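You operate a simulated robot arm through the tools that you are given. There is no shell and no other tool. Be economical: measure what you need, move in short steps, check, and stop when the job is done.

You run a simulated two-armed robot. Do the job below in one go: nothing can be reset, and whatever is moved stays where it is left.

JOB
Free the cylinder left in the gripper and put it on the ledge.
Fine: from the pendant: enable, press GRIP, then HOME; switch off and lock before you reach for it in the thick steel ring. Set down upright: small grey cylinder.

Only the result counts: the job must be done as asked and must still hold three seconds after the hand-in. Knocking over, shifting, dropping, spilling or breaking anything else fails it.

ROBOT AND FRAMES
Two 7-joint arms with two-finger parallel grippers on one trunk, on a base that drives. Base frame: it is fixed to the floor where the robot stands at the start and does not move with it; the origin is under the middle of the robot, x ahead of it, y to its left, z up. Readings come in m, rad, newtons and seconds.
The left shoulder is at the start at [0.05, 0.177, 1.179], the right one opposite. With the tool pointing down near the work surface each hand reaches from about 0.22 to 0.7 m from the robot's upright axis, wherever it stands, measured 20 degrees to its own side. Places, roughly: gantry lock bar [0.5, -0.2, 1.4]; gantry switch [0.5, -0.1, 1.4]; lamp on the long axis [0.6, 5.4, 2]; ledge under the pendant [0.4, 0, 0.8]. Payload 3.43 kg a hand.
The tool frame of a hand sits at the grasp point between the pads (the TCP): z along the fingers, y along the line on which they close. The tips reach 0.034 m beyond it. Largest opening 0.128 m; finger width 0.024, thickness 0.012; the body of the gripper, 0.048 by 0.13 m, starts 0.096 m behind the TCP.
Orientation is told as [roll, pitch, yaw] about the base's x, y, z axes, in that order, counted from this pose: with the fingers straight down and closing along the base's y, the tool's x points along the base's -x, its y along +y and its z along -z.

CONTROLS
- The arms move only by the tool drive_tool. It takes "left_targets", "right_targets" or both (then of equal length, played together; a hand with none holds still); each is a list of rows, each a list of 7 numbers: the shift along the tool's x, y, z in m, then the turn, a rotation vector about the tool's x, y, z in rad, then the closure in counts, from 0 (fully open) to 255 (shut). In form: [[tx, ty, tz, rx, ry, rz, fingers], ...]. A call has 1 to 12 rows; each row shifts and turns the commanded pose from where the row before left it, along the tool's axes as they then stand. Each row takes 0.2 s and may step no farther than 0.05 m and 0.15 rad from the row before; otherwise, or with a gripper value out of range, the whole call is refused. A pose out of reach is approached as far as the arm can. The call stops where the force on the tool passes 40 N (or 10 N more than at its start, if that is more) or the arm is blocked; 0.2 s more then pass. The fingers move at their own pace (about 0.108 m/s each) and stop on an object; they squeeze with about 38 N. The grip force told is the motor's: it shows also when the fingers shut on nothing. Time passes only in rows, and 0.2 s behind the last, so rows that do not move let the fingers close. It gives the time, the measured TCP pose, the force on the tool (base axes), the opening and the grip force at its end, in the units of the frame above (readings bear some noise), with the torque about the TCP (base axes, N m) and any sound that the robot's microphone picked up.
- Cameras (640 x 400 px; columns grow to the right, rows downward): "scene" is now at [0.1679, -0.0078, 1.3599]; the picture's right is [-0.05, -1.00, 0.00], its down [-0.43, 0.02, -0.90] and it looks along [0.90, -0.04, -0.43] (base axes); focal length 214 px, centre (320, 200). "left" rides on the left gripper at [0.076, 0.011, -0.16] in its tool frame; the picture's right is [-0.15, 0.99, 0.00], its down [-0.88, -0.13, -0.46] and it looks along [-0.45, -0.07, 0.89] (tool axes); focal length 234 px, centre (320, 200). "right" rides on the right gripper at [0.076, -0.011, -0.16] in its tool frame; the picture's right is [0.15, 0.99, 0.00], its down [-0.88, 0.13, -0.46] and it looks along [-0.45, 0.07, 0.89] (tool axes); focal length 234 px, centre (320, 200). There is no depth. A picture from a camera that has moved, and an enlarged one, comes with that camera's place and axes in the base frame and with its lens. The place of the scene camera against the robot may be out by one fixed shift of up to 0.012 m in any direction.
- snapshot(camera): a new picture of that camera. The clock stands still meanwhile.
- lift_body(by): slides the trunk up (or, below 0, down) by that many m; the arms and the scene camera ride with it, the base frame stays. It gives what a move gives, with no picture.
- steer(legs): drives the robot by 1 to 6 legs, each [ahead, turn to the left] in m and rad, along the robot's own axes; the way and the turn of a leg run together, so that a leg with both is an arc; at most 1.5 m and 3.142 rad a leg. The arms and the cameras ride along, it lands a little off, and it stops where it bumps. It gives what a move gives.
- turn_head(pan, tilt): turns the head with the scene camera to pan (to the left, within 1.396 rad either way) and tilt (down, from -0.506 to 1.204), counted from straight ahead of the robot. It gives what a move gives.
- close_up(camera, box): a new picture of the part [left, top, right, bottom] of that camera's present view, enlarged. The clock stands still meanwhile.
- job_done(): hands the job in; it is judged then, once.

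Work in short steps. Places have to be worked out from the pictures, the camera data and where the tool is seen: move nearer, look again, correct. Check each grasp and each placing, and mend what went wrong. You have 120 turns and 88 pictures in all, those below and enlarged ones among them. Open the grippers and draw the arms clear of the work before you hand the job in, unless the task says otherwise; then end with one line.

The tools are called after "Request:" by a JSON object that holds its "name" and its "arguments". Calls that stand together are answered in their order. drive_tool: Moves the arms, as the interface text tells. Its arguments: {"type":"object","properties":{"left_targets":{"type":"array","items":{"type":"array","items":{"type":"number"}}},"right_targets":{"type":"array","items":{"type":"array","items":{"type":"number"}}}},"required":[]} The other tools are called the same way: lift_body (by) slides the trunk up or down; steer (legs) drives the base; turn_head (pan, tilt) turns the head that bears the scene camera; snapshot (camera) takes a picture; close_up (camera, box) takes an enlarged picture of a part of a camera's view; job_done () hands the job in.

At the start:

```text
time_s: 0.0
left_eef_pos: [0.3143, 0.1987, 1.1506]
left_orientation: [-0.001, 0.0, -0.001]
left_ft_force: [0.0, 0.5, -0.1]
left_torque: [-0.02, -0.01, 0.02]
left_grip_width: 0.1281
left_grip_force: 0.0
right_eef_pos: [0.479, -0.1694, 1.0004]
right_orientation: [0.001, 0.002, -0.001]
right_ft_force: [-0.1, -0.4, 0.2]
right_torque: [0.0, -0.02, 0.03]
right_grip_width: 0.128
right_grip_force: 0.0
trunk travel left (down, up): [-0.35, 0.051]
robot x, y, heading: [0.0021, -0.0012, -0.001]
head pan, tilt: [-0.045, 0.443]
```

scene: 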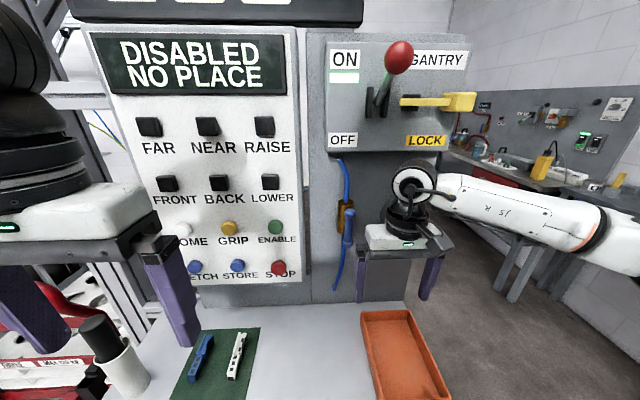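
right: 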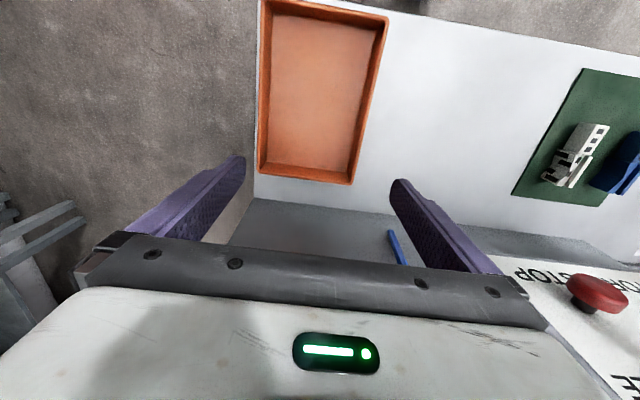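
left: 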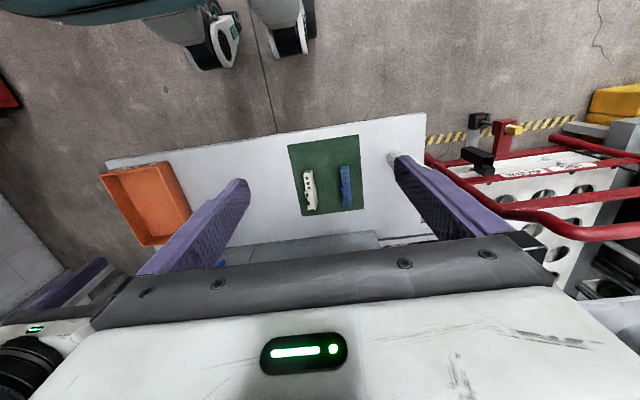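

I see the pendant, the gantry switch (ON) and the lock bar. First I'll turn the head left to find the gantry and the cylinder.

Request:
{"name": "close_up", "arguments": {"camera": "scene", "box": [70, 0, 490, 300]}}

Request:
{"name": "turn_head", "arguments": {"pan": 1.0, "tilt": 0.2}}

Request:
{"name": "snapshot", "arguments": {"camera": "scene"}}

```text
1.33 times, centred on (280, 150) of scene
camera zoom: at [0.1679, -0.0078, 1.3599], right [-0.05, -1.0, 0.0], down [-0.43, 0.02, -0.9], along [0.9, -0.04, -0.43], focal length 286 px, centre (373, 267)
```

zoom: 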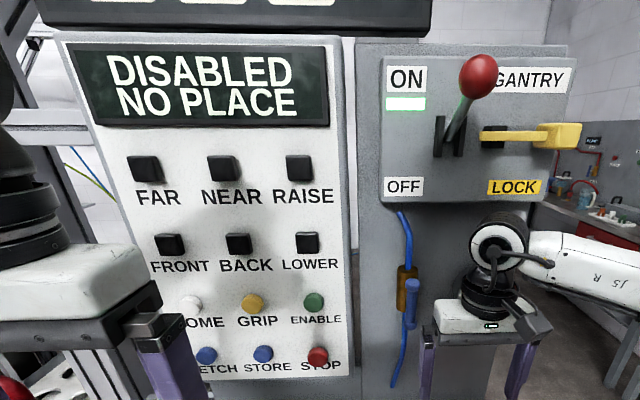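

```text
time_s: 1.3
left_eef_pos: [0.3166, 0.1991, 1.151]
left_orientation: [-0.001, 0.001, 0.0]
left_ft_force: [0.0, 0.0, 0.0]
left_torque: [-0.02, 0.01, -0.04]
left_grip_width: 0.1277
left_grip_force: 0.1
right_eef_pos: [0.4782, -0.1692, 0.9995]
right_orientation: [0.001, -0.001, -0.001]
right_ft_force: [0.4, -0.4, -0.2]
right_torque: [0.03, 0.02, 0.06]
right_grip_width: 0.1278
right_grip_force: 0.0
trunk travel left (down, up): [-0.35, 0.051]
robot x, y, heading: [0.0017, -0.0009, -0.001]
head pan, tilt: [1.0, 0.201]
```

```text
83 pictures are left
camera scene: at [0.1264, 0.0748, 1.3825], right [0.84, -0.54, 0.0], down [-0.11, -0.17, -0.98], along [0.53, 0.82, -0.2], focal length 214 px, centre (320, 200)
```

scene: 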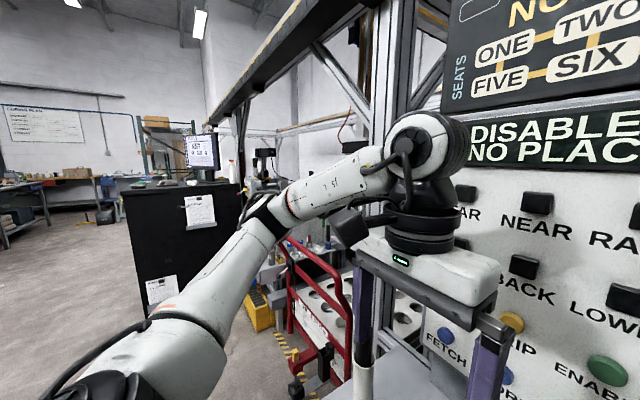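

A sign with seats sits above the pendant, and a cart with holes is to the left. I'll read the sign and look more to the left and down.

Request:
{"name": "turn_head", "arguments": {"pan": 0.2, "tilt": -0.4}}

Request:
{"name": "snapshot", "arguments": {"camera": "scene"}}

Request:
{"name": "turn_head", "arguments": {"pan": 1.1, "tilt": 0.7}}

Request:
{"name": "snapshot", "arguments": {"camera": "scene"}}

```text
time_s: 2.4
left_eef_pos: [0.3151, 0.1993, 1.1494]
left_orientation: [0.0, -0.001, 0.001]
left_ft_force: [1.2, -0.3, -0.4]
left_torque: [-0.01, 0.01, -0.01]
left_grip_width: 0.1282
left_grip_force: 0.1
right_eef_pos: [0.4788, -0.1706, 0.9995]
right_orientation: [0.001, -0.002, -0.001]
right_ft_force: [0.7, 0.5, 0.0]
right_torque: [0.01, 0.01, 0.0]
right_grip_width: 0.1277
right_grip_force: 0.0
trunk travel left (down, up): [-0.35, 0.051]
robot x, y, heading: [0.0004, 0.0006, -0.005]
head pan, tilt: [0.201, -0.4]
```

```text
82 pictures are left
camera scene: at [0.1477, 0.011, 1.434], right [0.2, -0.98, 0.0], down [0.38, 0.08, -0.92], along [0.9, 0.18, 0.39], focal length 214 px, centre (320, 200)
```

scene: 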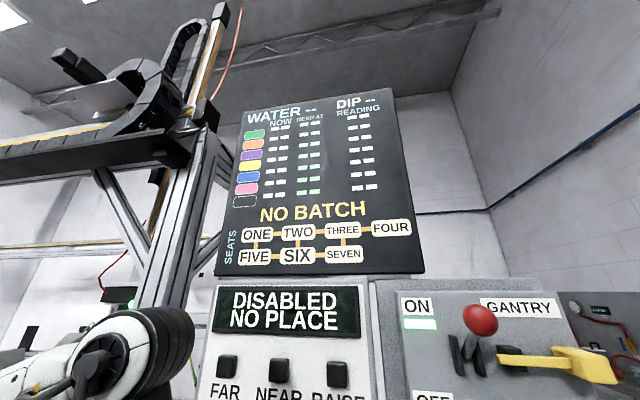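

```text
time_s: 3.8
left_eef_pos: [0.3151, 0.1978, 1.149]
left_orientation: [0.0, 0.0, 0.001]
left_ft_force: [0.6, 0.5, 0.7]
left_torque: [-0.02, 0.01, -0.02]
left_grip_width: 0.1278
left_grip_force: 0.0
right_eef_pos: [0.4786, -0.1696, 1.0007]
right_orientation: [-0.001, 0.0, 0.0]
right_ft_force: [-0.6, 0.7, -0.2]
right_torque: [0.02, -0.01, 0.01]
right_grip_width: 0.1282
right_grip_force: 0.0
trunk travel left (down, up): [-0.35, 0.051]
robot x, y, heading: [-0.0007, -0.0018, -0.002]
head pan, tilt: [1.1, 0.7]
```

```text
81 pictures are left
camera scene: at [0.1146, 0.0721, 1.3372], right [0.89, -0.45, 0.0], down [-0.29, -0.57, -0.77], along [0.35, 0.68, -0.64], focal length 214 px, centre (320, 200)
```

scene: 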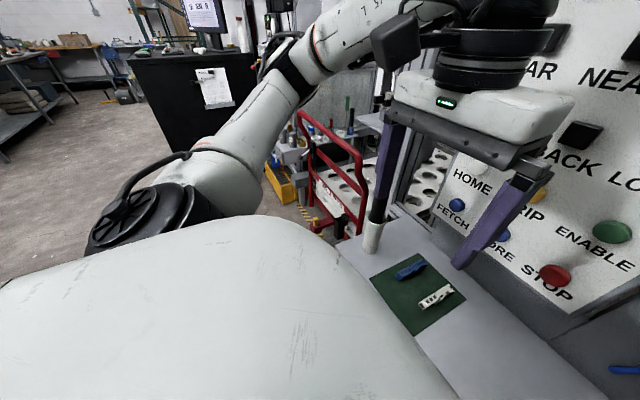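

I need to find the gantry head. I'll look left and up from here first.

Request:
{"name": "turn_head", "arguments": {"pan": 0.9, "tilt": -0.3}}

Request:
{"name": "snapshot", "arguments": {"camera": "scene"}}

```text
time_s: 5.0
left_eef_pos: [0.3148, 0.1976, 1.1493]
left_orientation: [0.0, 0.0, 0.0]
left_ft_force: [-0.4, 0.0, -0.2]
left_torque: [0.0, 0.01, 0.02]
left_grip_width: 0.128
left_grip_force: 0.0
right_eef_pos: [0.48, -0.1701, 1.0005]
right_orientation: [0.0, -0.001, 0.001]
right_ft_force: [-0.3, 0.7, 0.1]
right_torque: [0.0, 0.01, -0.01]
right_grip_width: 0.1279
right_grip_force: 0.0
trunk travel left (down, up): [-0.35, 0.051]
robot x, y, heading: [0.001, -0.0017, -0.002]
head pan, tilt: [0.901, -0.3]
```

```text
80 pictures are left
camera scene: at [0.1248, 0.058, 1.4264], right [0.78, -0.62, 0.0], down [0.18, 0.23, -0.96], along [0.59, 0.75, 0.3], focal length 214 px, centre (320, 200)
```

scene: 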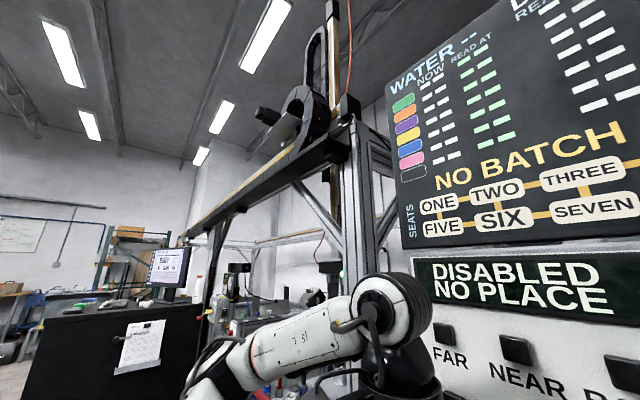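

The gantry carriage is nearby, just past the near post. I'll back up 0.6 m for an overview.

Request:
{"name": "steer", "arguments": {"legs": [[-0.6, 0]]}}

Request:
{"name": "turn_head", "arguments": {"pan": 0.7, "tilt": 0.2}}

Request:
{"name": "snapshot", "arguments": {"camera": "scene"}}

```text
time_s: 8.4
left_eef_pos: [-0.2843, 0.1995, 1.1504]
left_orientation: [0.001, 0.001, -0.013]
left_ft_force: [-0.1, -0.5, -0.6]
left_torque: [0.0, -0.04, 0.01]
left_grip_width: 0.1283
left_grip_force: 0.0
right_eef_pos: [-0.1261, -0.1723, 0.9999]
right_orientation: [0.0, 0.001, -0.015]
right_ft_force: [0.5, 0.4, 0.2]
right_torque: [0.03, -0.03, -0.01]
right_grip_width: 0.1282
right_grip_force: 0.0
trunk travel left (down, up): [-0.35, 0.051]
robot x, y, heading: [-0.6032, 0.0018, -0.015]
head pan, tilt: [0.901, -0.3]
```

```text
time_s: 9.4
left_eef_pos: [-0.2825, 0.1994, 1.1494]
left_orientation: [-0.002, -0.002, -0.014]
left_ft_force: [-0.2, -0.1, -0.2]
left_torque: [-0.01, 0.0, -0.03]
left_grip_width: 0.1282
left_grip_force: 0.1
right_eef_pos: [-0.125, -0.173, 1.0003]
right_orientation: [0.002, 0.0, -0.016]
right_ft_force: [0.1, 0.3, 0.2]
right_torque: [0.02, 0.0, 0.0]
right_grip_width: 0.1279
right_grip_force: 0.0
trunk travel left (down, up): [-0.35, 0.051]
robot x, y, heading: [-0.6001, 0.0056, -0.019]
head pan, tilt: [0.7, 0.201]
```

```text
79 pictures are left
camera scene: at [-0.4537, 0.0588, 1.3826], right [0.63, -0.77, 0.0], down [-0.15, -0.13, -0.98], along [0.76, 0.62, -0.2], focal length 214 px, centre (320, 200)
```

scene: 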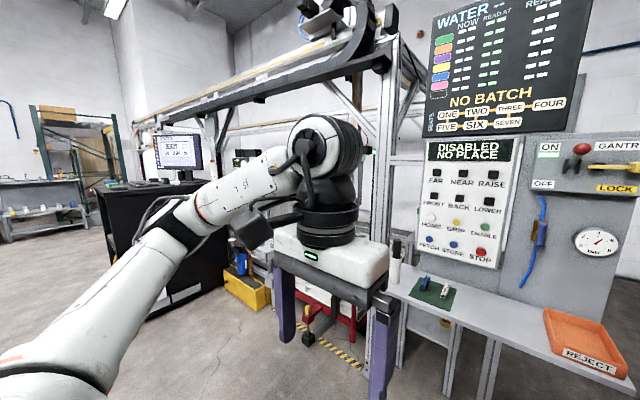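

The left arm blocks the view. I'll drive left along y to look into the gantry bay squarely.

Request:
{"name": "steer", "arguments": {"legs": [[0, 1.45], [0.9, 0], [0, -1.45]]}}

Request:
{"name": "turn_head", "arguments": {"pan": 0.0, "tilt": 0.3}}

Request:
{"name": "snapshot", "arguments": {"camera": "scene"}}

```text
time_s: 21.3
left_eef_pos: [-0.1537, 1.0749, 1.1491]
left_orientation: [-0.002, 0.0, -0.053]
left_ft_force: [0.6, -0.2, 0.3]
left_torque: [-0.01, 0.02, -0.01]
left_grip_width: 0.128
left_grip_force: 0.1
right_eef_pos: [-0.0099, 0.6983, 1.0018]
right_orientation: [-0.001, 0.0, -0.054]
right_ft_force: [0.3, 1.0, -0.5]
right_torque: [0.03, 0.01, -0.01]
right_grip_width: 0.1281
right_grip_force: 0.2
trunk travel left (down, up): [-0.35, 0.051]
robot x, y, heading: [-0.4829, 0.8928, -0.053]
head pan, tilt: [0.7, 0.201]
```

```text
time_s: 22.3
left_eef_pos: [-0.1527, 1.0751, 1.1496]
left_orientation: [0.0, 0.0, -0.052]
left_ft_force: [0.4, -0.1, 0.6]
left_torque: [-0.01, 0.05, -0.01]
left_grip_width: 0.1279
left_grip_force: 0.1
right_eef_pos: [-0.009, 0.6988, 1.0002]
right_orientation: [0.0, 0.0, -0.054]
right_ft_force: [0.1, 0.1, 0.7]
right_torque: [0.01, 0.0, -0.02]
right_grip_width: 0.1281
right_grip_force: 0.0
trunk travel left (down, up): [-0.35, 0.051]
robot x, y, heading: [-0.4797, 0.8917, -0.053]
head pan, tilt: [0.0, 0.3]
```

```text
78 pictures are left
camera scene: at [-0.3098, 0.8811, 1.3732], right [-0.05, -1.0, 0.0], down [-0.3, 0.02, -0.96], along [0.95, -0.05, -0.3], focal length 214 px, centre (320, 200)
```

scene: 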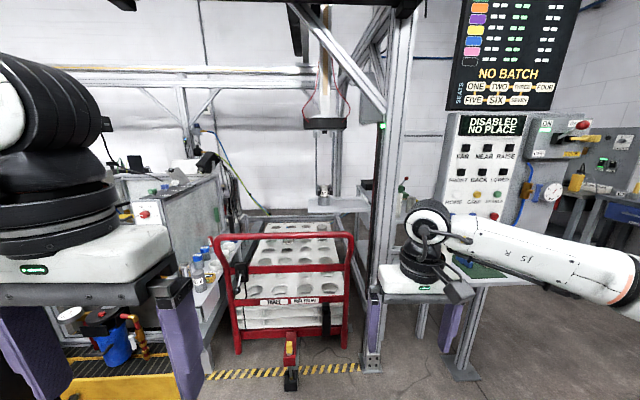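

There is a small stand with something on it at about (323,195), beneath the gantry's vertical axis. I'll zoom in.

Request:
{"name": "close_up", "arguments": {"camera": "scene", "box": [230, 60, 410, 260]}}

Request:
{"name": "close_up", "arguments": {"camera": "scene", "box": [290, 100, 370, 220]}}

```text
2.00 times, centred on (320, 160) of scene
camera zoom: at [-0.3098, 0.8811, 1.3732], right [-0.05, -1.0, 0.0], down [-0.3, 0.02, -0.96], along [0.95, -0.05, -0.3], focal length 429 px, centre (320, 280)
```

zoom: 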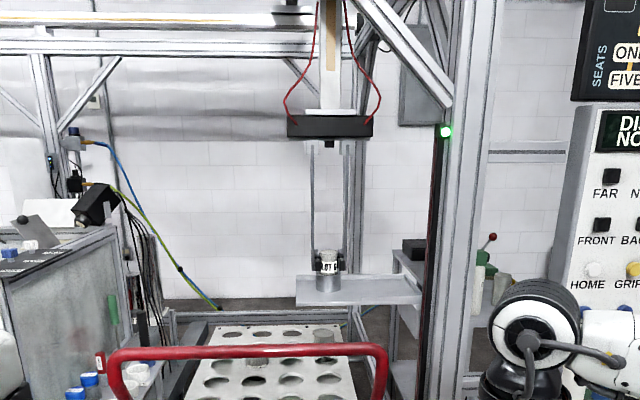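

```text
3.33 times, centred on (330, 160) of scene
camera zoom: at [-0.3098, 0.8811, 1.3732], right [-0.05, -1.0, 0.0], down [-0.3, 0.02, -0.96], along [0.95, -0.05, -0.3], focal length 715 px, centre (287, 333)
```

zoom: 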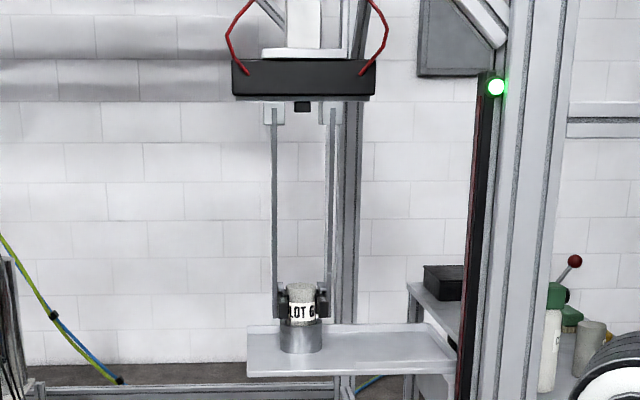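

The gantry gripper holds "LOT 6" in a steel ring on a small tray, behind the light-curtain post. I'll drive back to the pendant, stopping at about x=-0.1.

Request:
{"name": "steer", "arguments": {"legs": [[0, -1.53], [0.87, 0], [0, 1.583], [0.38, 0]]}}

Request:
{"name": "turn_head", "arguments": {"pan": 0.1, "tilt": 0.3}}

Request:
{"name": "snapshot", "arguments": {"camera": "scene"}}

```text
time_s: 36.7
left_eef_pos: [0.1616, 0.1818, 1.1497]
left_orientation: [-0.001, -0.001, -0.057]
left_ft_force: [0.5, 0.5, 0.0]
left_torque: [-0.02, 0.02, -0.02]
left_grip_width: 0.128
left_grip_force: 0.1
right_eef_pos: [0.3037, -0.1948, 0.9996]
right_orientation: [0.0, 0.001, -0.057]
right_ft_force: [0.0, 0.3, 0.1]
right_torque: [-0.01, 0.03, -0.01]
right_grip_width: 0.128
right_grip_force: 0.1
trunk travel left (down, up): [-0.35, 0.051]
robot x, y, heading: [-0.1667, 0.0026, -0.059]
head pan, tilt: [0.0, 0.3]
```

```text
time_s: 37.3
left_eef_pos: [0.1619, 0.1822, 1.1499]
left_orientation: [0.0, -0.001, -0.059]
left_ft_force: [-0.2, -0.4, -0.2]
left_torque: [-0.02, 0.0, 0.0]
left_grip_width: 0.1279
left_grip_force: 0.0
right_eef_pos: [0.303, -0.1951, 1.0004]
right_orientation: [-0.001, 0.001, -0.057]
right_ft_force: [0.3, 0.3, 0.2]
right_torque: [-0.01, -0.04, 0.01]
right_grip_width: 0.1279
right_grip_force: 0.1
trunk travel left (down, up): [-0.35, 0.051]
robot x, y, heading: [-0.1634, -0.0007, -0.054]
head pan, tilt: [0.099, 0.3]
```

```text
75 pictures are left
camera scene: at [0.0048, -0.0014, 1.3732], right [0.04, -1.0, 0.0], down [-0.3, -0.01, -0.96], along [0.95, 0.04, -0.3], focal length 214 px, centre (320, 200)
```

scene: 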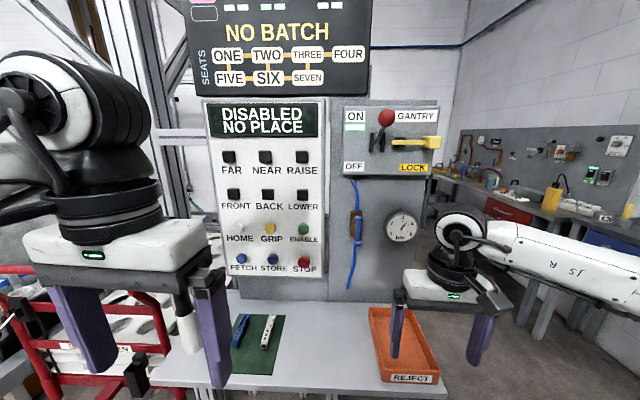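

By triangulation, ENABLE is at about [0.535,0.066,1.125], GRIP at about [0.535,0.158,1.12], HOME at y≈0.246, the knob at about [0.45,-0.11,1.40] and the lock handle at about [0.49,-0.22,1.355]. I'll bring the left hand forward with its fingers shut, then point it ahead.

Request:
{"name": "drive_tool", "arguments": {"left_targets": [[-0.04, 0, 0, 0, 0, -0.057, 255], [-0.04, 0, 0, 0, 0, 0, 255], [-0.04, 0, 0, 0, 0, 0, 255], [-0.04, 0, 0, 0, 0, 0, 255], [-0.03, 0, 0, 0, 0, 0, 255]]}}

Request:
{"name": "drive_tool", "arguments": {"left_targets": [[0, 0, 0, 0, -0.143, 0, 255], [0, 0, 0, 0, -0.143, 0, 255], [0, 0, 0, 0, -0.143, 0, 255], [0, 0, 0, 0, -0.143, 0, 255], [0, 0, 0, 0, -0.143, 0, 255], [0, 0, 0, 0, -0.143, 0, 255], [0, 0, 0, 0, -0.143, 0, 255], [0, 0, 0, 0, -0.143, 0, 255], [0, 0, 0, 0, -0.143, 0, 255], [0, 0, 0, 0, -0.143, 0, 255], [0, 0, 0, 0, -0.141, 0, 255], [0, 0, 0, 0, 0, 0, 255]]}}

Request:
{"name": "snapshot", "arguments": {"camera": "scene"}}

```text
time_s: 38.5
left_eef_pos: [0.355, 0.1803, 1.1519]
left_orientation: [0.0, 0.0, -0.002]
left_ft_force: [0.6, 0.3, 0.0]
left_torque: [0.01, 0.01, -0.01]
left_grip_width: 0.0
left_grip_force: 32.9
right_eef_pos: [0.3042, -0.1941, 0.9999]
right_orientation: [0.0, 0.001, -0.058]
right_ft_force: [-0.5, -0.3, 0.2]
right_torque: [-0.01, -0.01, -0.04]
right_grip_width: 0.1281
right_grip_force: 0.0
trunk travel left (down, up): [-0.35, 0.051]
robot x, y, heading: [-0.1637, 0.0069, -0.058]
head pan, tilt: [0.099, 0.3]
```

```text
time_s: 41.1
left_eef_pos: [0.3492, 0.1567, 1.1504]
left_orientation: [-0.052, -1.384, 0.005]
left_ft_force: [0.1, -0.7, 0.2]
left_torque: [0.01, 0.0, 0.01]
left_grip_width: 0.0
left_grip_force: 32.9
left hand out of reach, approached as far as the arm can: row 10, 11
right_eef_pos: [0.3032, -0.1947, 0.9997]
right_orientation: [0.002, 0.001, -0.059]
right_ft_force: [-0.5, -0.7, -0.8]
right_torque: [0.02, 0.0, 0.02]
right_grip_width: 0.1278
right_grip_force: 0.0
trunk travel left (down, up): [-0.35, 0.051]
robot x, y, heading: [-0.1665, 0.0025, -0.057]
head pan, tilt: [0.099, 0.3]
```

```text
74 pictures are left
camera scene: at [0.0047, -0.0018, 1.3732], right [0.04, -1.0, 0.0], down [-0.3, -0.01, -0.96], along [0.95, 0.04, -0.3], focal length 214 px, centre (320, 200)
```

scene: 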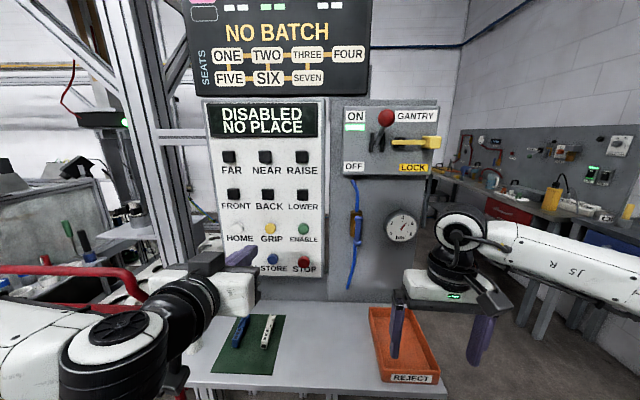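

The fingers now point ahead, tilted about 0.19 rad down. I'll move toward ENABLE, holding off about 6 cm, and check.

Request:
{"name": "drive_tool", "arguments": {"left_targets": [[0.0, -0.03, 0.02, 0, 0, 0, 255], [0.0, -0.03, 0.02, 0, 0, 0, 255], [0.0, -0.03, 0.02, 0, 0, 0, 255], [0, 0, 0, 0, 0, 0, 255]]}}

Request:
{"name": "snapshot", "arguments": {"camera": "scene"}}

Request:
{"name": "snapshot", "arguments": {"camera": "left"}}

```text
time_s: 42.1
left_eef_pos: [0.4009, 0.0659, 1.139]
left_orientation: [-0.053, -1.383, 0.01]
left_ft_force: [0.2, 0.2, 1.1]
left_torque: [0.01, -0.03, -0.01]
left_grip_width: 0.0
left_grip_force: 33.1
right_eef_pos: [0.3029, -0.1935, 0.9992]
right_orientation: [-0.001, 0.001, -0.058]
right_ft_force: [0.4, -0.3, -0.5]
right_torque: [0.0, 0.0, -0.01]
right_grip_width: 0.1285
right_grip_force: 0.0
trunk travel left (down, up): [-0.35, 0.051]
robot x, y, heading: [-0.1634, 0.0029, -0.06]
head pan, tilt: [0.099, 0.3]
```

```text
73 pictures are left
camera scene: at [0.0047, -0.001, 1.3733], right [0.04, -1.0, 0.0], down [-0.3, -0.01, -0.96], along [0.95, 0.04, -0.3], focal length 214 px, centre (320, 200)
```

scene: 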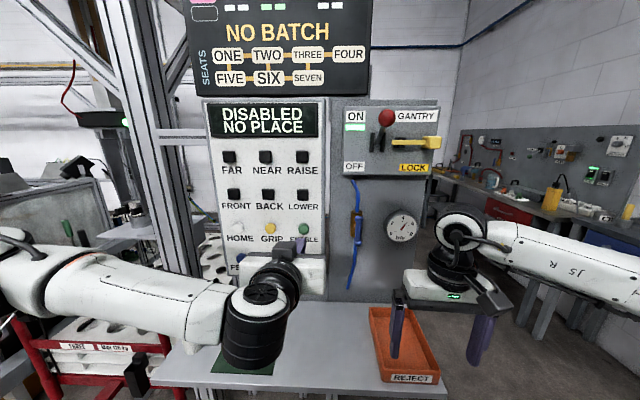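

```text
72 pictures are left
camera left: at [0.2315, 0.0845, 1.0943], right [0.07, 0.99, 0.13], down [-0.29, -0.11, 0.95], along [0.95, -0.11, 0.28], focal length 234 px, centre (320, 200)
```

left: 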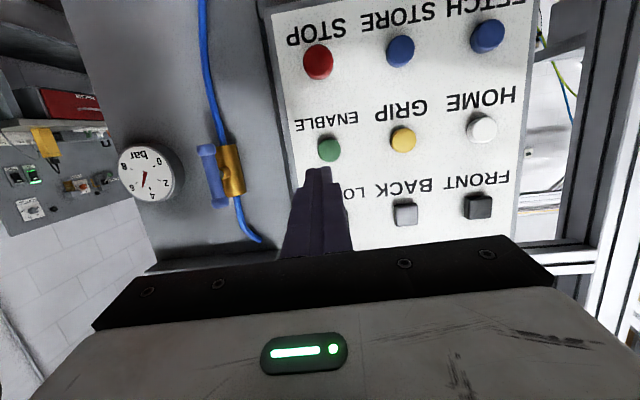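

From the hand camera, ENABLE is at about [0.535,0.070,1.118], which is in line with the tool axis. I'll push along tool z in shrinking steps.

Request:
{"name": "drive_tool", "arguments": {"left_targets": [[0, 0.002, 0.03, 0, 0, 0, 255], [0, 0.002, 0.03, 0, 0, 0, 255], [0, 0, 0.01, 0, 0, 0, 255], [0, 0, 0.008, 0, 0, 0, 255], [0, 0, 0.006, 0, 0, 0, 255]]}}

Request:
{"name": "snapshot", "arguments": {"camera": "scene"}}

Request:
{"name": "snapshot", "arguments": {"camera": "left"}}

```text
time_s: 43.3
left_eef_pos: [0.4868, 0.0649, 1.1231]
left_orientation: [-0.051, -1.383, 0.006]
left_ft_force: [-1.0, -0.4, 0.6]
left_torque: [-0.01, -0.02, 0.01]
left_grip_width: 0.0003
left_grip_force: 33.0
right_eef_pos: [0.3029, -0.1942, 0.9997]
right_orientation: [0.0, -0.001, -0.057]
right_ft_force: [0.4, -0.4, -0.4]
right_torque: [0.01, -0.04, -0.01]
right_grip_width: 0.128
right_grip_force: 0.1
trunk travel left (down, up): [-0.35, 0.051]
robot x, y, heading: [-0.1671, -0.0003, -0.059]
head pan, tilt: [0.099, 0.3]
```

```text
71 pictures are left
camera scene: at [0.0049, -0.0014, 1.3732], right [0.04, -1.0, 0.0], down [-0.3, -0.01, -0.96], along [0.95, 0.04, -0.3], focal length 214 px, centre (320, 200)
```

scene: 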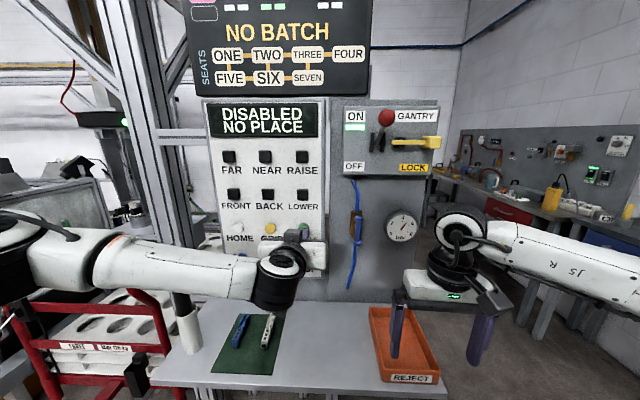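

```text
70 pictures are left
camera left: at [0.3156, 0.0848, 1.0776], right [0.07, 0.99, 0.13], down [-0.29, -0.11, 0.95], along [0.95, -0.11, 0.28], focal length 234 px, centre (320, 200)
```

left: 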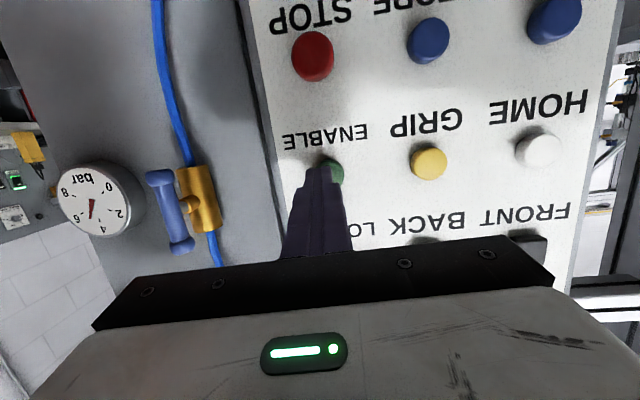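

There's no contact yet; the button is a few mm toward +y. I'll keep pushing gently.

Request:
{"name": "drive_tool", "arguments": {"left_targets": [[0, 0.005, 0.004, 0, 0, 0, 255], [0, 0, 0.005, 0, 0, 0, 255], [0, 0, 0.005, 0, 0, 0, 255], [0, 0, 0.004, 0, 0, 0, 255]]}}

Request:
{"name": "close_up", "arguments": {"camera": "scene", "box": [190, 90, 350, 290]}}

```text
time_s: 44.3
left_eef_pos: [0.5021, 0.0695, 1.1205]
left_orientation: [-0.052, -1.385, 0.008]
left_ft_force: [-12.2, 3.8, 2.3]
left_torque: [0.0, -0.18, 0.17]
left_grip_width: 0.0
left_grip_force: 32.4
right_eef_pos: [0.3031, -0.1942, 1.0009]
right_orientation: [0.0, -0.003, -0.058]
right_ft_force: [0.0, 0.2, 0.4]
right_torque: [-0.01, 0.04, 0.01]
right_grip_width: 0.1278
right_grip_force: 0.1
trunk travel left (down, up): [-0.35, 0.051]
robot x, y, heading: [-0.1658, 0.0044, -0.058]
head pan, tilt: [0.099, 0.3]
heard: click
```

```text
2.00 times, centred on (270, 190) of scene
camera zoom: at [0.0026, -0.0007, 1.3736], right [0.04, -1.0, 0.0], down [-0.29, -0.01, -0.96], along [0.95, 0.04, -0.29], focal length 429 px, centre (420, 220)
```

zoom: 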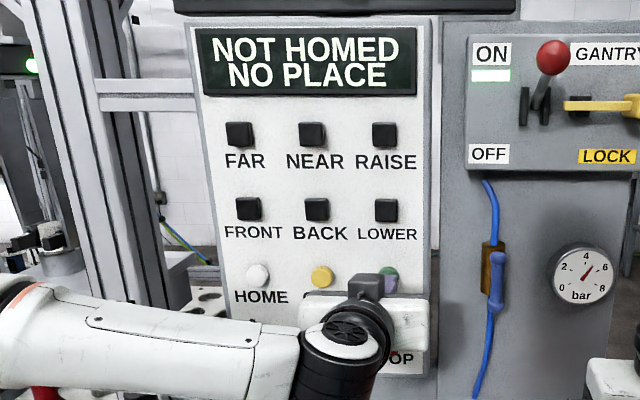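

ENABLE clicked and the display reads NOT HOMED. Next is GRIP: retract, shift +y by 0.091, and push until it clicks.

Request:
{"name": "drive_tool", "arguments": {"left_targets": [[0, 0, -0.04, 0, 0, 0, 255], [0, 0.045, 0, 0, 0, 0, 255], [0, 0.046, 0, 0, 0, 0, 255], [0, 0, 0, 0, 0, 0, 255]]}}

Request:
{"name": "snapshot", "arguments": {"camera": "left"}}

```text
time_s: 45.3
left_eef_pos: [0.4682, 0.1494, 1.124]
left_orientation: [-0.057, -1.383, 0.013]
left_ft_force: [-0.1, -0.2, -0.5]
left_torque: [0.01, -0.01, 0.01]
left_grip_width: 0.0003
left_grip_force: 32.7
left hand out of reach, approached as far as the arm can: row 3
right_eef_pos: [0.3035, -0.1938, 1.0013]
right_orientation: [-0.001, 0.0, -0.057]
right_ft_force: [0.5, 0.2, -0.8]
right_torque: [0.0, -0.04, -0.03]
right_grip_width: 0.128
right_grip_force: 0.1
trunk travel left (down, up): [-0.35, 0.051]
robot x, y, heading: [-0.1668, -0.0002, -0.057]
head pan, tilt: [0.099, 0.3]
```

```text
68 pictures are left
camera left: at [0.299, 0.1691, 1.0797], right [0.07, 0.99, 0.13], down [-0.29, -0.11, 0.95], along [0.96, -0.11, 0.28], focal length 234 px, centre (320, 200)
```

left: 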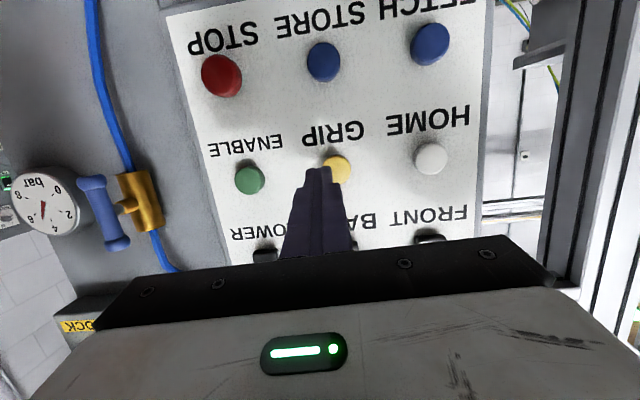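

GRIP is about 1 cm farther left, and the wrist is at a limit. I'll relax the pitch a little so the hand can shift.

Request:
{"name": "drive_tool", "arguments": {"left_targets": [[0, 0, 0, 0, 0.12, 0, 255], [0, 0.011, 0, 0, 0, 0, 255], [0, 0, 0, 0, 0, 0, 255]]}}

Request:
{"name": "snapshot", "arguments": {"camera": "left"}}

```text
time_s: 46.1
left_eef_pos: [0.4699, 0.1591, 1.1256]
left_orientation: [-0.033, -1.265, -0.016]
left_ft_force: [-0.3, -0.1, -0.4]
left_torque: [-0.02, 0.0, 0.01]
left_grip_width: 0.0
left_grip_force: 33.3
right_eef_pos: [0.3048, -0.1946, 0.9987]
right_orientation: [0.001, 0.0, -0.056]
right_ft_force: [0.2, 0.0, -0.9]
right_torque: [0.04, 0.03, -0.02]
right_grip_width: 0.128
right_grip_force: 0.0
trunk travel left (down, up): [-0.35, 0.051]
robot x, y, heading: [-0.161, 0.0033, -0.064]
head pan, tilt: [0.099, 0.3]
```

```text
67 pictures are left
camera left: at [0.2952, 0.1805, 1.1006], right [0.09, 0.99, 0.13], down [-0.17, -0.11, 0.98], along [0.98, -0.11, 0.16], focal length 234 px, centre (320, 200)
```

left: 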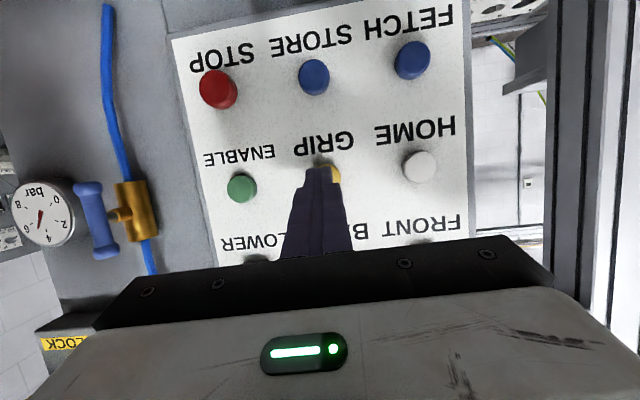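

Laterally I'm within ~3 mm. I'll push horizontally, compensating for the tilt.

Request:
{"name": "drive_tool", "arguments": {"left_targets": [[-0.004, 0.003, 0.013, 0, 0, 0, 255], [-0.003, 0, 0.009, 0, 0, 0, 255], [-0.001, 0, 0.005, 0, 0, 0, 255], [-0.001, 0, 0.005, 0, 0, 0, 255]]}}

Request:
{"name": "close_up", "arguments": {"camera": "scene", "box": [0, 90, 350, 290]}}

```text
time_s: 47.1
left_eef_pos: [0.5014, 0.1628, 1.1256]
left_orientation: [-0.031, -1.263, -0.015]
left_ft_force: [-7.0, 0.7, 0.8]
left_torque: [-0.01, 0.0, 0.04]
left_grip_width: 0.0
left_grip_force: 32.9
right_eef_pos: [0.3038, -0.1937, 1.0016]
right_orientation: [0.0, -0.003, -0.058]
right_ft_force: [0.0, -0.9, 0.2]
right_torque: [0.01, -0.01, 0.01]
right_grip_width: 0.128
right_grip_force: 0.0
trunk travel left (down, up): [-0.35, 0.051]
robot x, y, heading: [-0.1631, 0.0038, -0.059]
head pan, tilt: [0.099, 0.3]
heard: click
```

```text
1.83 times, centred on (175, 190) of scene
camera zoom: at [0.0036, -0.0014, 1.3734], right [0.04, -1.0, 0.0], down [-0.29, -0.01, -0.96], along [0.95, 0.04, -0.29], focal length 392 px, centre (585, 218)
```

zoom: 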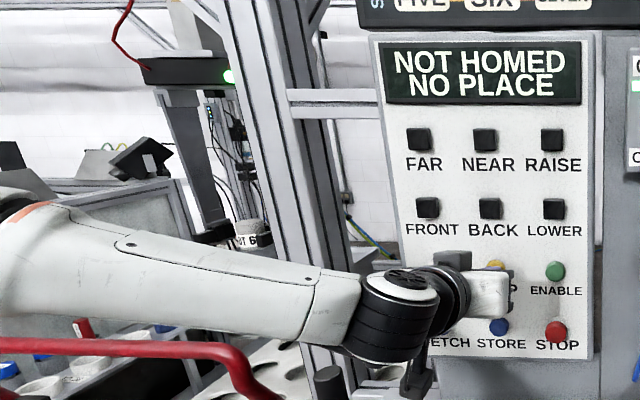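

GRIP clicked and the gantry fingers look open. I'll back off, shift toward HOME, and look at the cylinder meanwhile.

Request:
{"name": "drive_tool", "arguments": {"left_targets": [[0.012, 0, -0.04, 0, 0, 0, 255], [0, 0.03, 0, 0, 0.05, 0, 255], [0, 0.03, 0, 0, 0.05, 0, 255], [0, 0.03, 0, 0, 0.05, 0, 255], [0, 0, 0, 0, 0, 0, 255]]}}

Request:
{"name": "snapshot", "arguments": {"camera": "left"}}

Request:
{"name": "close_up", "arguments": {"camera": "scene", "box": [70, 90, 190, 240]}}

```text
time_s: 48.3
left_eef_pos: [0.466, 0.2538, 1.1241]
left_orientation: [-0.021, -1.115, -0.026]
left_ft_force: [0.3, -0.7, 0.3]
left_torque: [0.0, 0.01, 0.01]
left_grip_width: 0.0
left_grip_force: 32.9
right_eef_pos: [0.3029, -0.1954, 0.9998]
right_orientation: [-0.001, 0.002, -0.057]
right_ft_force: [-0.3, 0.9, -0.6]
right_torque: [0.02, -0.02, 0.03]
right_grip_width: 0.1278
right_grip_force: 0.1
trunk travel left (down, up): [-0.35, 0.051]
robot x, y, heading: [-0.1646, 0.0002, -0.059]
head pan, tilt: [0.099, 0.3]
```

```text
65 pictures are left
camera left: at [0.2895, 0.2749, 1.1259], right [0.11, 0.99, 0.12], down [-0.03, -0.12, 0.99], along [0.99, -0.11, 0.01], focal length 234 px, centre (320, 200)
```

left: 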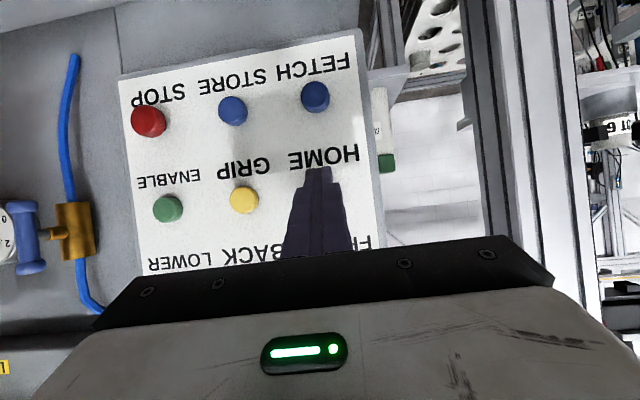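

```text
2.67 times, centred on (130, 165) of scene
camera zoom: at [0.0049, -0.0017, 1.3732], right [0.04, -1.0, 0.0], down [-0.3, -0.01, -0.96], along [0.95, 0.04, -0.3], focal length 572 px, centre (827, 293)
```

zoom: 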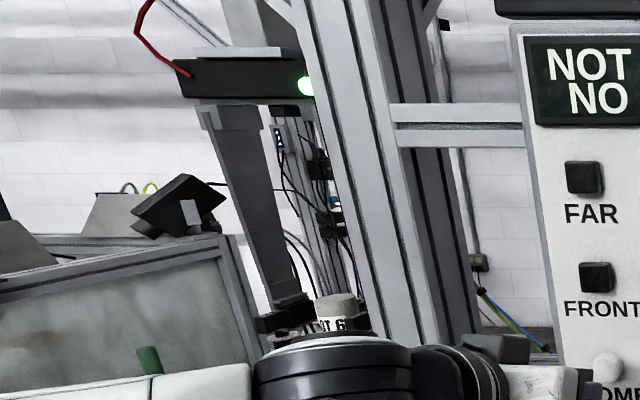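

I want to confirm the jaws are open before homing, so I'll zoom the hand camera on the cylinder.

Request:
{"name": "close_up", "arguments": {"camera": "left", "box": [520, 60, 640, 240]}}

```text
2.22 times, centred on (580, 150) of left
camera zoom: at [0.2895, 0.2749, 1.1259], right [0.11, 0.99, 0.12], down [-0.03, -0.12, 0.99], along [0.99, -0.11, 0.01], focal length 520 px, centre (-258, 311)
```

zoom: 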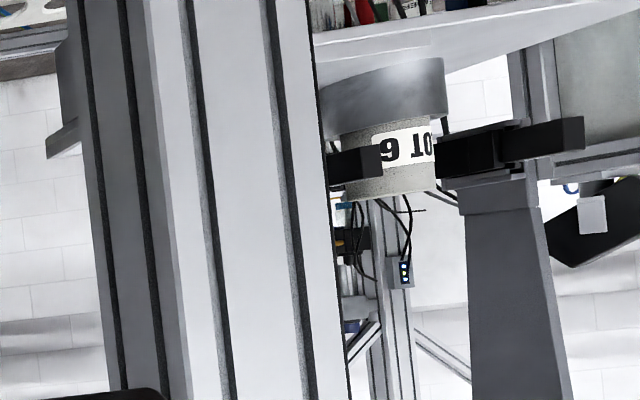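

The gantry's +y finger column shifted outward between the before and after views, so it's open; the cylinder triangulates to about [0.80,0.80,1.065]. Now I'll press HOME.

Request:
{"name": "drive_tool", "arguments": {"left_targets": [[-0.01, 0.0, 0.011, 0, 0, 0, 255], [-0.005, 0, 0.01, 0, 0, 0, 255], [-0.0025, 0, 0.005, 0, 0, 0, 255], [-0.0025, 0, 0.005, 0, 0, 0, 255]]}}

Request:
{"name": "close_up", "arguments": {"camera": "scene", "box": [0, 90, 350, 290]}}

```text
time_s: 49.3
left_eef_pos: [0.4995, 0.2545, 1.1284]
left_orientation: [-0.023, -1.113, -0.024]
left_ft_force: [-3.4, 0.7, 0.8]
left_torque: [-0.02, 0.03, 0.05]
left_grip_width: 0.0001
left_grip_force: 32.9
right_eef_pos: [0.3038, -0.1952, 1.0002]
right_orientation: [-0.001, -0.003, -0.058]
right_ft_force: [0.2, 0.0, 0.0]
right_torque: [0.0, 0.02, -0.05]
right_grip_width: 0.128
right_grip_force: 0.0
trunk travel left (down, up): [-0.35, 0.051]
robot x, y, heading: [-0.1644, 0.0029, -0.057]
head pan, tilt: [0.099, 0.3]
heard: click
```

```text
1.83 times, centred on (175, 190) of scene
camera zoom: at [0.0041, -0.0012, 1.3733], right [0.04, -1.0, 0.0], down [-0.29, -0.01, -0.96], along [0.95, 0.04, -0.3], focal length 392 px, centre (585, 218)
```

zoom: 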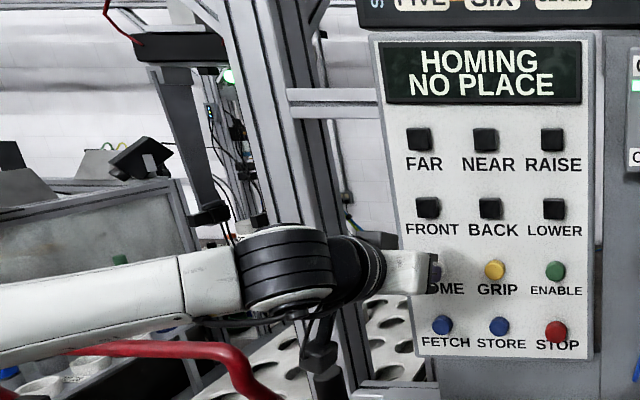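

It's HOMING and rising. I'll retract the left hand and wait.

Request:
{"name": "drive_tool", "arguments": {"left_targets": [[0.015, 0, -0.04, 0, 0, 0, 255], [0.015, 0, -0.03, 0, 0, 0, 255], [0, 0, 0, 0, 0, 0, 255], [0, 0, 0, 0, 0, 0, 255], [0, 0, 0, 0, 0, 0, 255], [0, 0, 0, 0, 0, 0, 255], [0, 0, 0, 0, 0, 0, 255], [0, 0, 0, 0, 0, 0, 255], [0, 0, 0, 0, 0, 0, 255], [0, 0, 0, 0, 0, 0, 255], [0, 0, 0, 0, 0, 0, 255], [0, 0, 0, 0, 0, 0, 255]]}}

Request:
{"name": "drive_tool", "arguments": {"left_targets": [[0, 0, 0, 0, 0, 0, 255], [0, 0, 0, 0, 0, 0, 255], [0, 0, 0, 0, 0, 0, 255], [0, 0, 0, 0, 0, 0, 255], [0, 0, 0, 0, 0, 0, 255], [0, 0, 0, 0, 0, 0, 255], [0, 0, 0, 0, 0, 0, 255], [0, 0, 0, 0, 0, 0, 255], [0, 0, 0, 0, 0, 0, 255], [0, 0, 0, 0, 0, 0, 255], [0, 0, 0, 0, 0, 0, 255], [0, 0, 0, 0, 0, 0, 255]]}}

Request:
{"name": "snapshot", "arguments": {"camera": "scene"}}

```text
time_s: 51.9
left_eef_pos: [0.4259, 0.258, 1.1342]
left_orientation: [-0.022, -1.112, -0.024]
left_ft_force: [0.7, 0.5, -0.1]
left_torque: [-0.01, 0.01, 0.01]
left_grip_width: 0.0
left_grip_force: 33.0
right_eef_pos: [0.3036, -0.1951, 0.9999]
right_orientation: [0.0, 0.001, -0.056]
right_ft_force: [-0.3, -0.2, 0.0]
right_torque: [0.02, 0.03, -0.03]
right_grip_width: 0.1279
right_grip_force: 0.0
trunk travel left (down, up): [-0.35, 0.051]
robot x, y, heading: [-0.1647, 0.0041, -0.059]
head pan, tilt: [0.099, 0.3]
```

```text
time_s: 54.5
left_eef_pos: [0.4265, 0.258, 1.1347]
left_orientation: [-0.021, -1.113, -0.025]
left_ft_force: [-0.7, 0.1, 0.5]
left_torque: [0.0, 0.0, -0.02]
left_grip_width: 0.0
left_grip_force: 33.2
right_eef_pos: [0.303, -0.195, 1.0]
right_orientation: [0.001, -0.002, -0.058]
right_ft_force: [-0.6, -0.6, -0.2]
right_torque: [0.0, 0.0, 0.01]
right_grip_width: 0.128
right_grip_force: 0.1
trunk travel left (down, up): [-0.35, 0.051]
robot x, y, heading: [-0.1621, -0.0006, -0.061]
head pan, tilt: [0.099, 0.3]
```

```text
61 pictures are left
camera scene: at [0.0048, -0.0014, 1.3732], right [0.04, -1.0, 0.0], down [-0.3, -0.01, -0.96], along [0.95, 0.04, -0.3], focal length 214 px, centre (320, 200)
```

scene: 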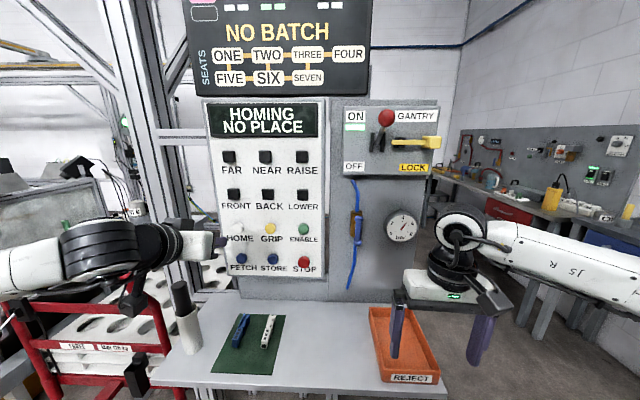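

The gantry has left the cylinder, which is visible at (135,208); it's still HOMING. Meanwhile I'll bring the right hand up and point it ahead, fingers shut.

Request:
{"name": "drive_tool", "arguments": {"right_targets": [[-0.02, 0, -0.05, 0, 0, -0.057, 255], [-0.02, 0, -0.05, 0, 0, 0, 255], [0, 0, -0.05, 0, 0, 0, 255], [0, 0, -0.05, 0, -0.14, 0, 255], [0, 0, 0, 0, -0.14, 0, 255], [0, 0, 0, 0, -0.14, 0, 255], [0, 0, 0, 0, -0.14, 0, 255], [0, 0, 0, 0, -0.14, 0, 255], [0, 0, 0, 0, -0.14, 0, 255], [0, 0, 0, 0, -0.14, 0, 255], [0, 0, 0, 0, -0.14, 0, 255], [0, 0, 0, 0, -0.14, 0, 255]]}}

Request:
{"name": "snapshot", "arguments": {"camera": "scene"}}

```text
refused: row 1 steps farther than a row can; nothing moved
```

```text
60 pictures are left
camera scene: at [0.0048, -0.0014, 1.3732], right [0.04, -1.0, 0.0], down [-0.3, -0.01, -0.96], along [0.95, 0.04, -0.3], focal length 214 px, centre (320, 200)
```

scene: 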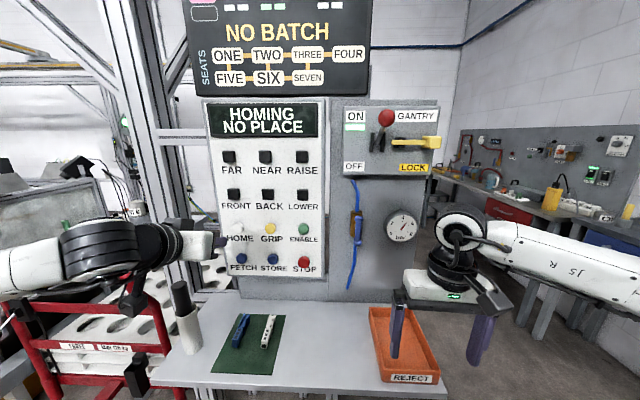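

The first row was too long a step, so I'll use smaller ones.

Request:
{"name": "drive_tool", "arguments": {"right_targets": [[-0.02, 0, -0.045, 0, 0, -0.057, 255], [-0.02, 0, -0.045, 0, 0, 0, 255], [0, 0, -0.048, 0, 0, 0, 255], [0, 0, -0.045, 0, -0.14, 0, 255], [0, 0, 0, 0, -0.14, 0, 255], [0, 0, 0, 0, -0.14, 0, 255], [0, 0, 0, 0, -0.14, 0, 255], [0, 0, 0, 0, -0.14, 0, 255], [0, 0, 0, 0, -0.14, 0, 255], [0, 0, 0, 0, -0.14, 0, 255], [0, 0, 0, 0, -0.14, 0, 255], [0, 0, 0, 0, -0.14, 0, 255]]}}

Request:
{"name": "snapshot", "arguments": {"camera": "scene"}}

```text
time_s: 57.1
left_eef_pos: [0.4261, 0.2588, 1.1338]
left_orientation: [-0.022, -1.113, -0.024]
left_ft_force: [-0.3, 0.1, -0.2]
left_torque: [0.02, 0.02, -0.01]
left_grip_width: 0.0001
left_grip_force: 33.2
right_eef_pos: [0.3426, -0.1956, 1.1829]
right_orientation: [0.003, -1.261, -0.005]
right_ft_force: [-0.1, -0.1, -1.0]
right_torque: [0.02, 0.0, -0.01]
right_grip_width: 0.0
right_grip_force: 33.3
trunk travel left (down, up): [-0.35, 0.051]
robot x, y, heading: [-0.1666, 0.0015, -0.057]
head pan, tilt: [0.099, 0.3]
```

```text
59 pictures are left
camera scene: at [0.0048, -0.0015, 1.3733], right [0.04, -1.0, 0.0], down [-0.3, -0.01, -0.96], along [0.95, 0.04, -0.3], focal length 214 px, centre (320, 200)
```

scene: 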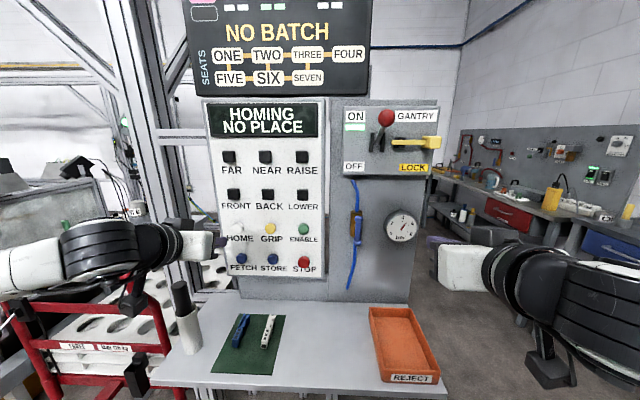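

The right hand points ahead. I'll raise it level with and above the knob, staying back from it.

Request:
{"name": "drive_tool", "arguments": {"right_targets": [[-0.0394, 0.0118, -0.0126, 0, 0, 0, 255], [-0.0394, 0.0118, -0.0126, 0, 0, 0, 255], [-0.0394, 0.0118, -0.0126, 0, 0, 0, 255], [-0.0394, 0.0118, -0.0126, 0, 0, 0, 255], [-0.0394, 0.0118, -0.0126, 0, 0, 0, 255], [-0.0394, 0.0118, -0.0126, 0, 0, 0, 255], [-0.0394, 0.0118, -0.0126, 0, 0, 0, 255], [0, 0, 0, 0, 0, 0, 255], [0, 0, 0, 0, 0, 0, 255], [0, 0, 0, 0, 0, 0, 255]]}}

Request:
{"name": "snapshot", "arguments": {"camera": "scene"}}

Request:
{"name": "snapshot", "arguments": {"camera": "right"}}

```text
time_s: 59.3
left_eef_pos: [0.4268, 0.2578, 1.1331]
left_orientation: [-0.021, -1.113, -0.024]
left_ft_force: [-0.3, 0.4, 1.0]
left_torque: [0.02, -0.01, -0.01]
left_grip_width: 0.0002
left_grip_force: 33.1
right_eef_pos: [0.3441, -0.1156, 1.474]
right_orientation: [0.002, -1.261, -0.003]
right_ft_force: [0.9, -0.4, 0.1]
right_torque: [-0.01, 0.02, -0.01]
right_grip_width: 0.0
right_grip_force: 33.2
trunk travel left (down, up): [-0.35, 0.051]
robot x, y, heading: [-0.1617, 0.0025, -0.055]
head pan, tilt: [0.099, 0.3]
```

```text
58 pictures are left
camera scene: at [0.0049, -0.0015, 1.3732], right [0.04, -1.0, 0.0], down [-0.3, -0.01, -0.96], along [0.95, 0.04, -0.3], focal length 214 px, centre (320, 200)
```

scene: 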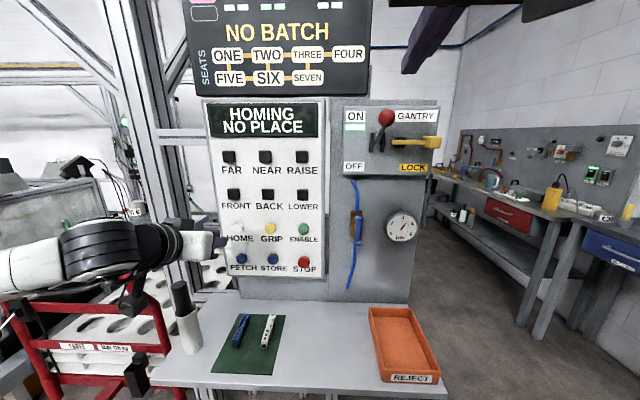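

```text
57 pictures are left
camera right: at [0.1677, -0.127, 1.4501], right [-0.04, 0.99, -0.14], down [-0.16, 0.13, 0.98], along [0.99, 0.07, 0.16], focal length 234 px, centre (320, 200)
```

right: 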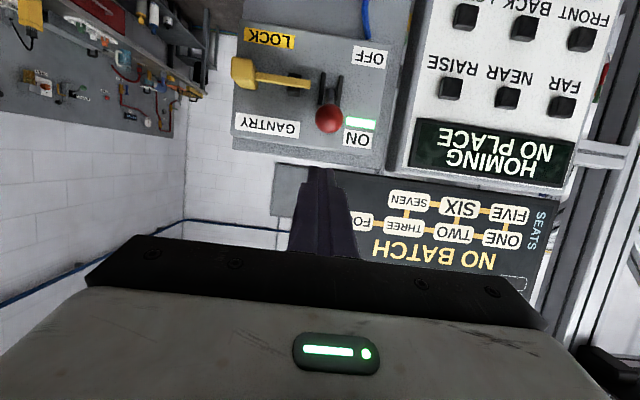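

The knob is confirmed at about [0.45,-0.109,1.40]. I'll place the fingertips above it and wait for HOMING to end.

Request:
{"name": "drive_tool", "arguments": {"right_targets": [[-0.01, 0.002, 0.03, 0, 0, 0, 255], [-0.01, 0.002, 0.03, 0, 0, 0, 255], [-0.01, 0.002, 0.03, 0, 0, 0, 255], [0, 0, 0, 0, 0, 0, 255], [0, 0, 0, 0, 0, 0, 255], [0, 0, 0, 0, 0, 0, 255], [0, 0, 0, 0, 0, 0, 255], [0, 0, 0, 0, 0, 0, 255], [0, 0, 0, 0, 0, 0, 255], [0, 0, 0, 0, 0, 0, 255], [0, 0, 0, 0, 0, 0, 255], [0, 0, 0, 0, 0, 0, 255]]}}

Request:
{"name": "drive_tool", "arguments": {"right_targets": [[0, 0, 0, 0, 0, 0, 255], [0, 0, 0, 0, 0, 0, 255], [0, 0, 0, 0, 0, 0, 255], [0, 0, 0, 0, 0, 0, 255], [0, 0, 0, 0, 0, 0, 255], [0, 0, 0, 0, 0, 0, 255], [0, 0, 0, 0, 0, 0, 255], [0, 0, 0, 0, 0, 0, 255], [0, 0, 0, 0, 0, 0, 255], [0, 0, 0, 0, 0, 0, 255], [0, 0, 0, 0, 0, 0, 255], [0, 0, 0, 0, 0, 0, 255]]}}

Request:
{"name": "snapshot", "arguments": {"camera": "scene"}}

```text
time_s: 61.9
left_eef_pos: [0.4251, 0.2573, 1.1344]
left_orientation: [-0.02, -1.113, -0.024]
left_ft_force: [0.4, 0.4, 0.3]
left_torque: [0.01, 0.03, 0.01]
left_grip_width: 0.0
left_grip_force: 33.4
right_eef_pos: [0.4411, -0.104, 1.4753]
right_orientation: [0.003, -1.26, -0.004]
right_ft_force: [-0.7, 1.0, -0.1]
right_torque: [-0.04, 0.0, -0.01]
right_grip_width: 0.0
right_grip_force: 33.2
trunk travel left (down, up): [-0.35, 0.051]
robot x, y, heading: [-0.1665, 0.0043, -0.058]
head pan, tilt: [0.099, 0.3]
```

```text
time_s: 64.5
left_eef_pos: [0.4264, 0.2578, 1.1336]
left_orientation: [-0.022, -1.114, -0.025]
left_ft_force: [0.5, 0.0, -0.1]
left_torque: [0.0, 0.0, 0.0]
left_grip_width: 0.0001
left_grip_force: 32.7
right_eef_pos: [0.4395, -0.1039, 1.4753]
right_orientation: [0.002, -1.259, -0.002]
right_ft_force: [-0.7, -0.4, -0.4]
right_torque: [0.0, -0.01, 0.01]
right_grip_width: 0.0001
right_grip_force: 32.8
trunk travel left (down, up): [-0.35, 0.051]
robot x, y, heading: [-0.1632, 0.0052, -0.058]
head pan, tilt: [0.099, 0.3]
```

```text
56 pictures are left
camera scene: at [0.0048, -0.0014, 1.3732], right [0.04, -1.0, 0.0], down [-0.3, -0.01, -0.96], along [0.95, 0.04, -0.3], focal length 214 px, centre (320, 200)
```

scene: 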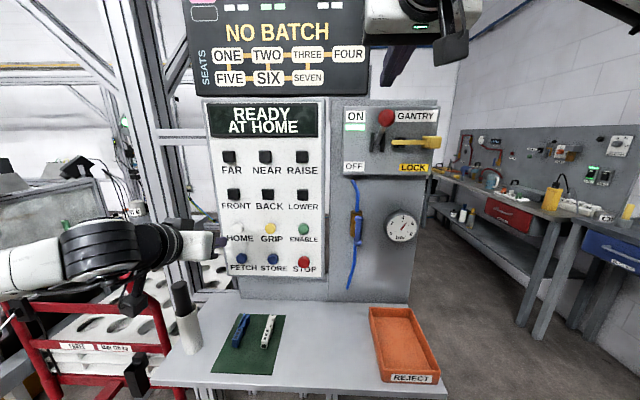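

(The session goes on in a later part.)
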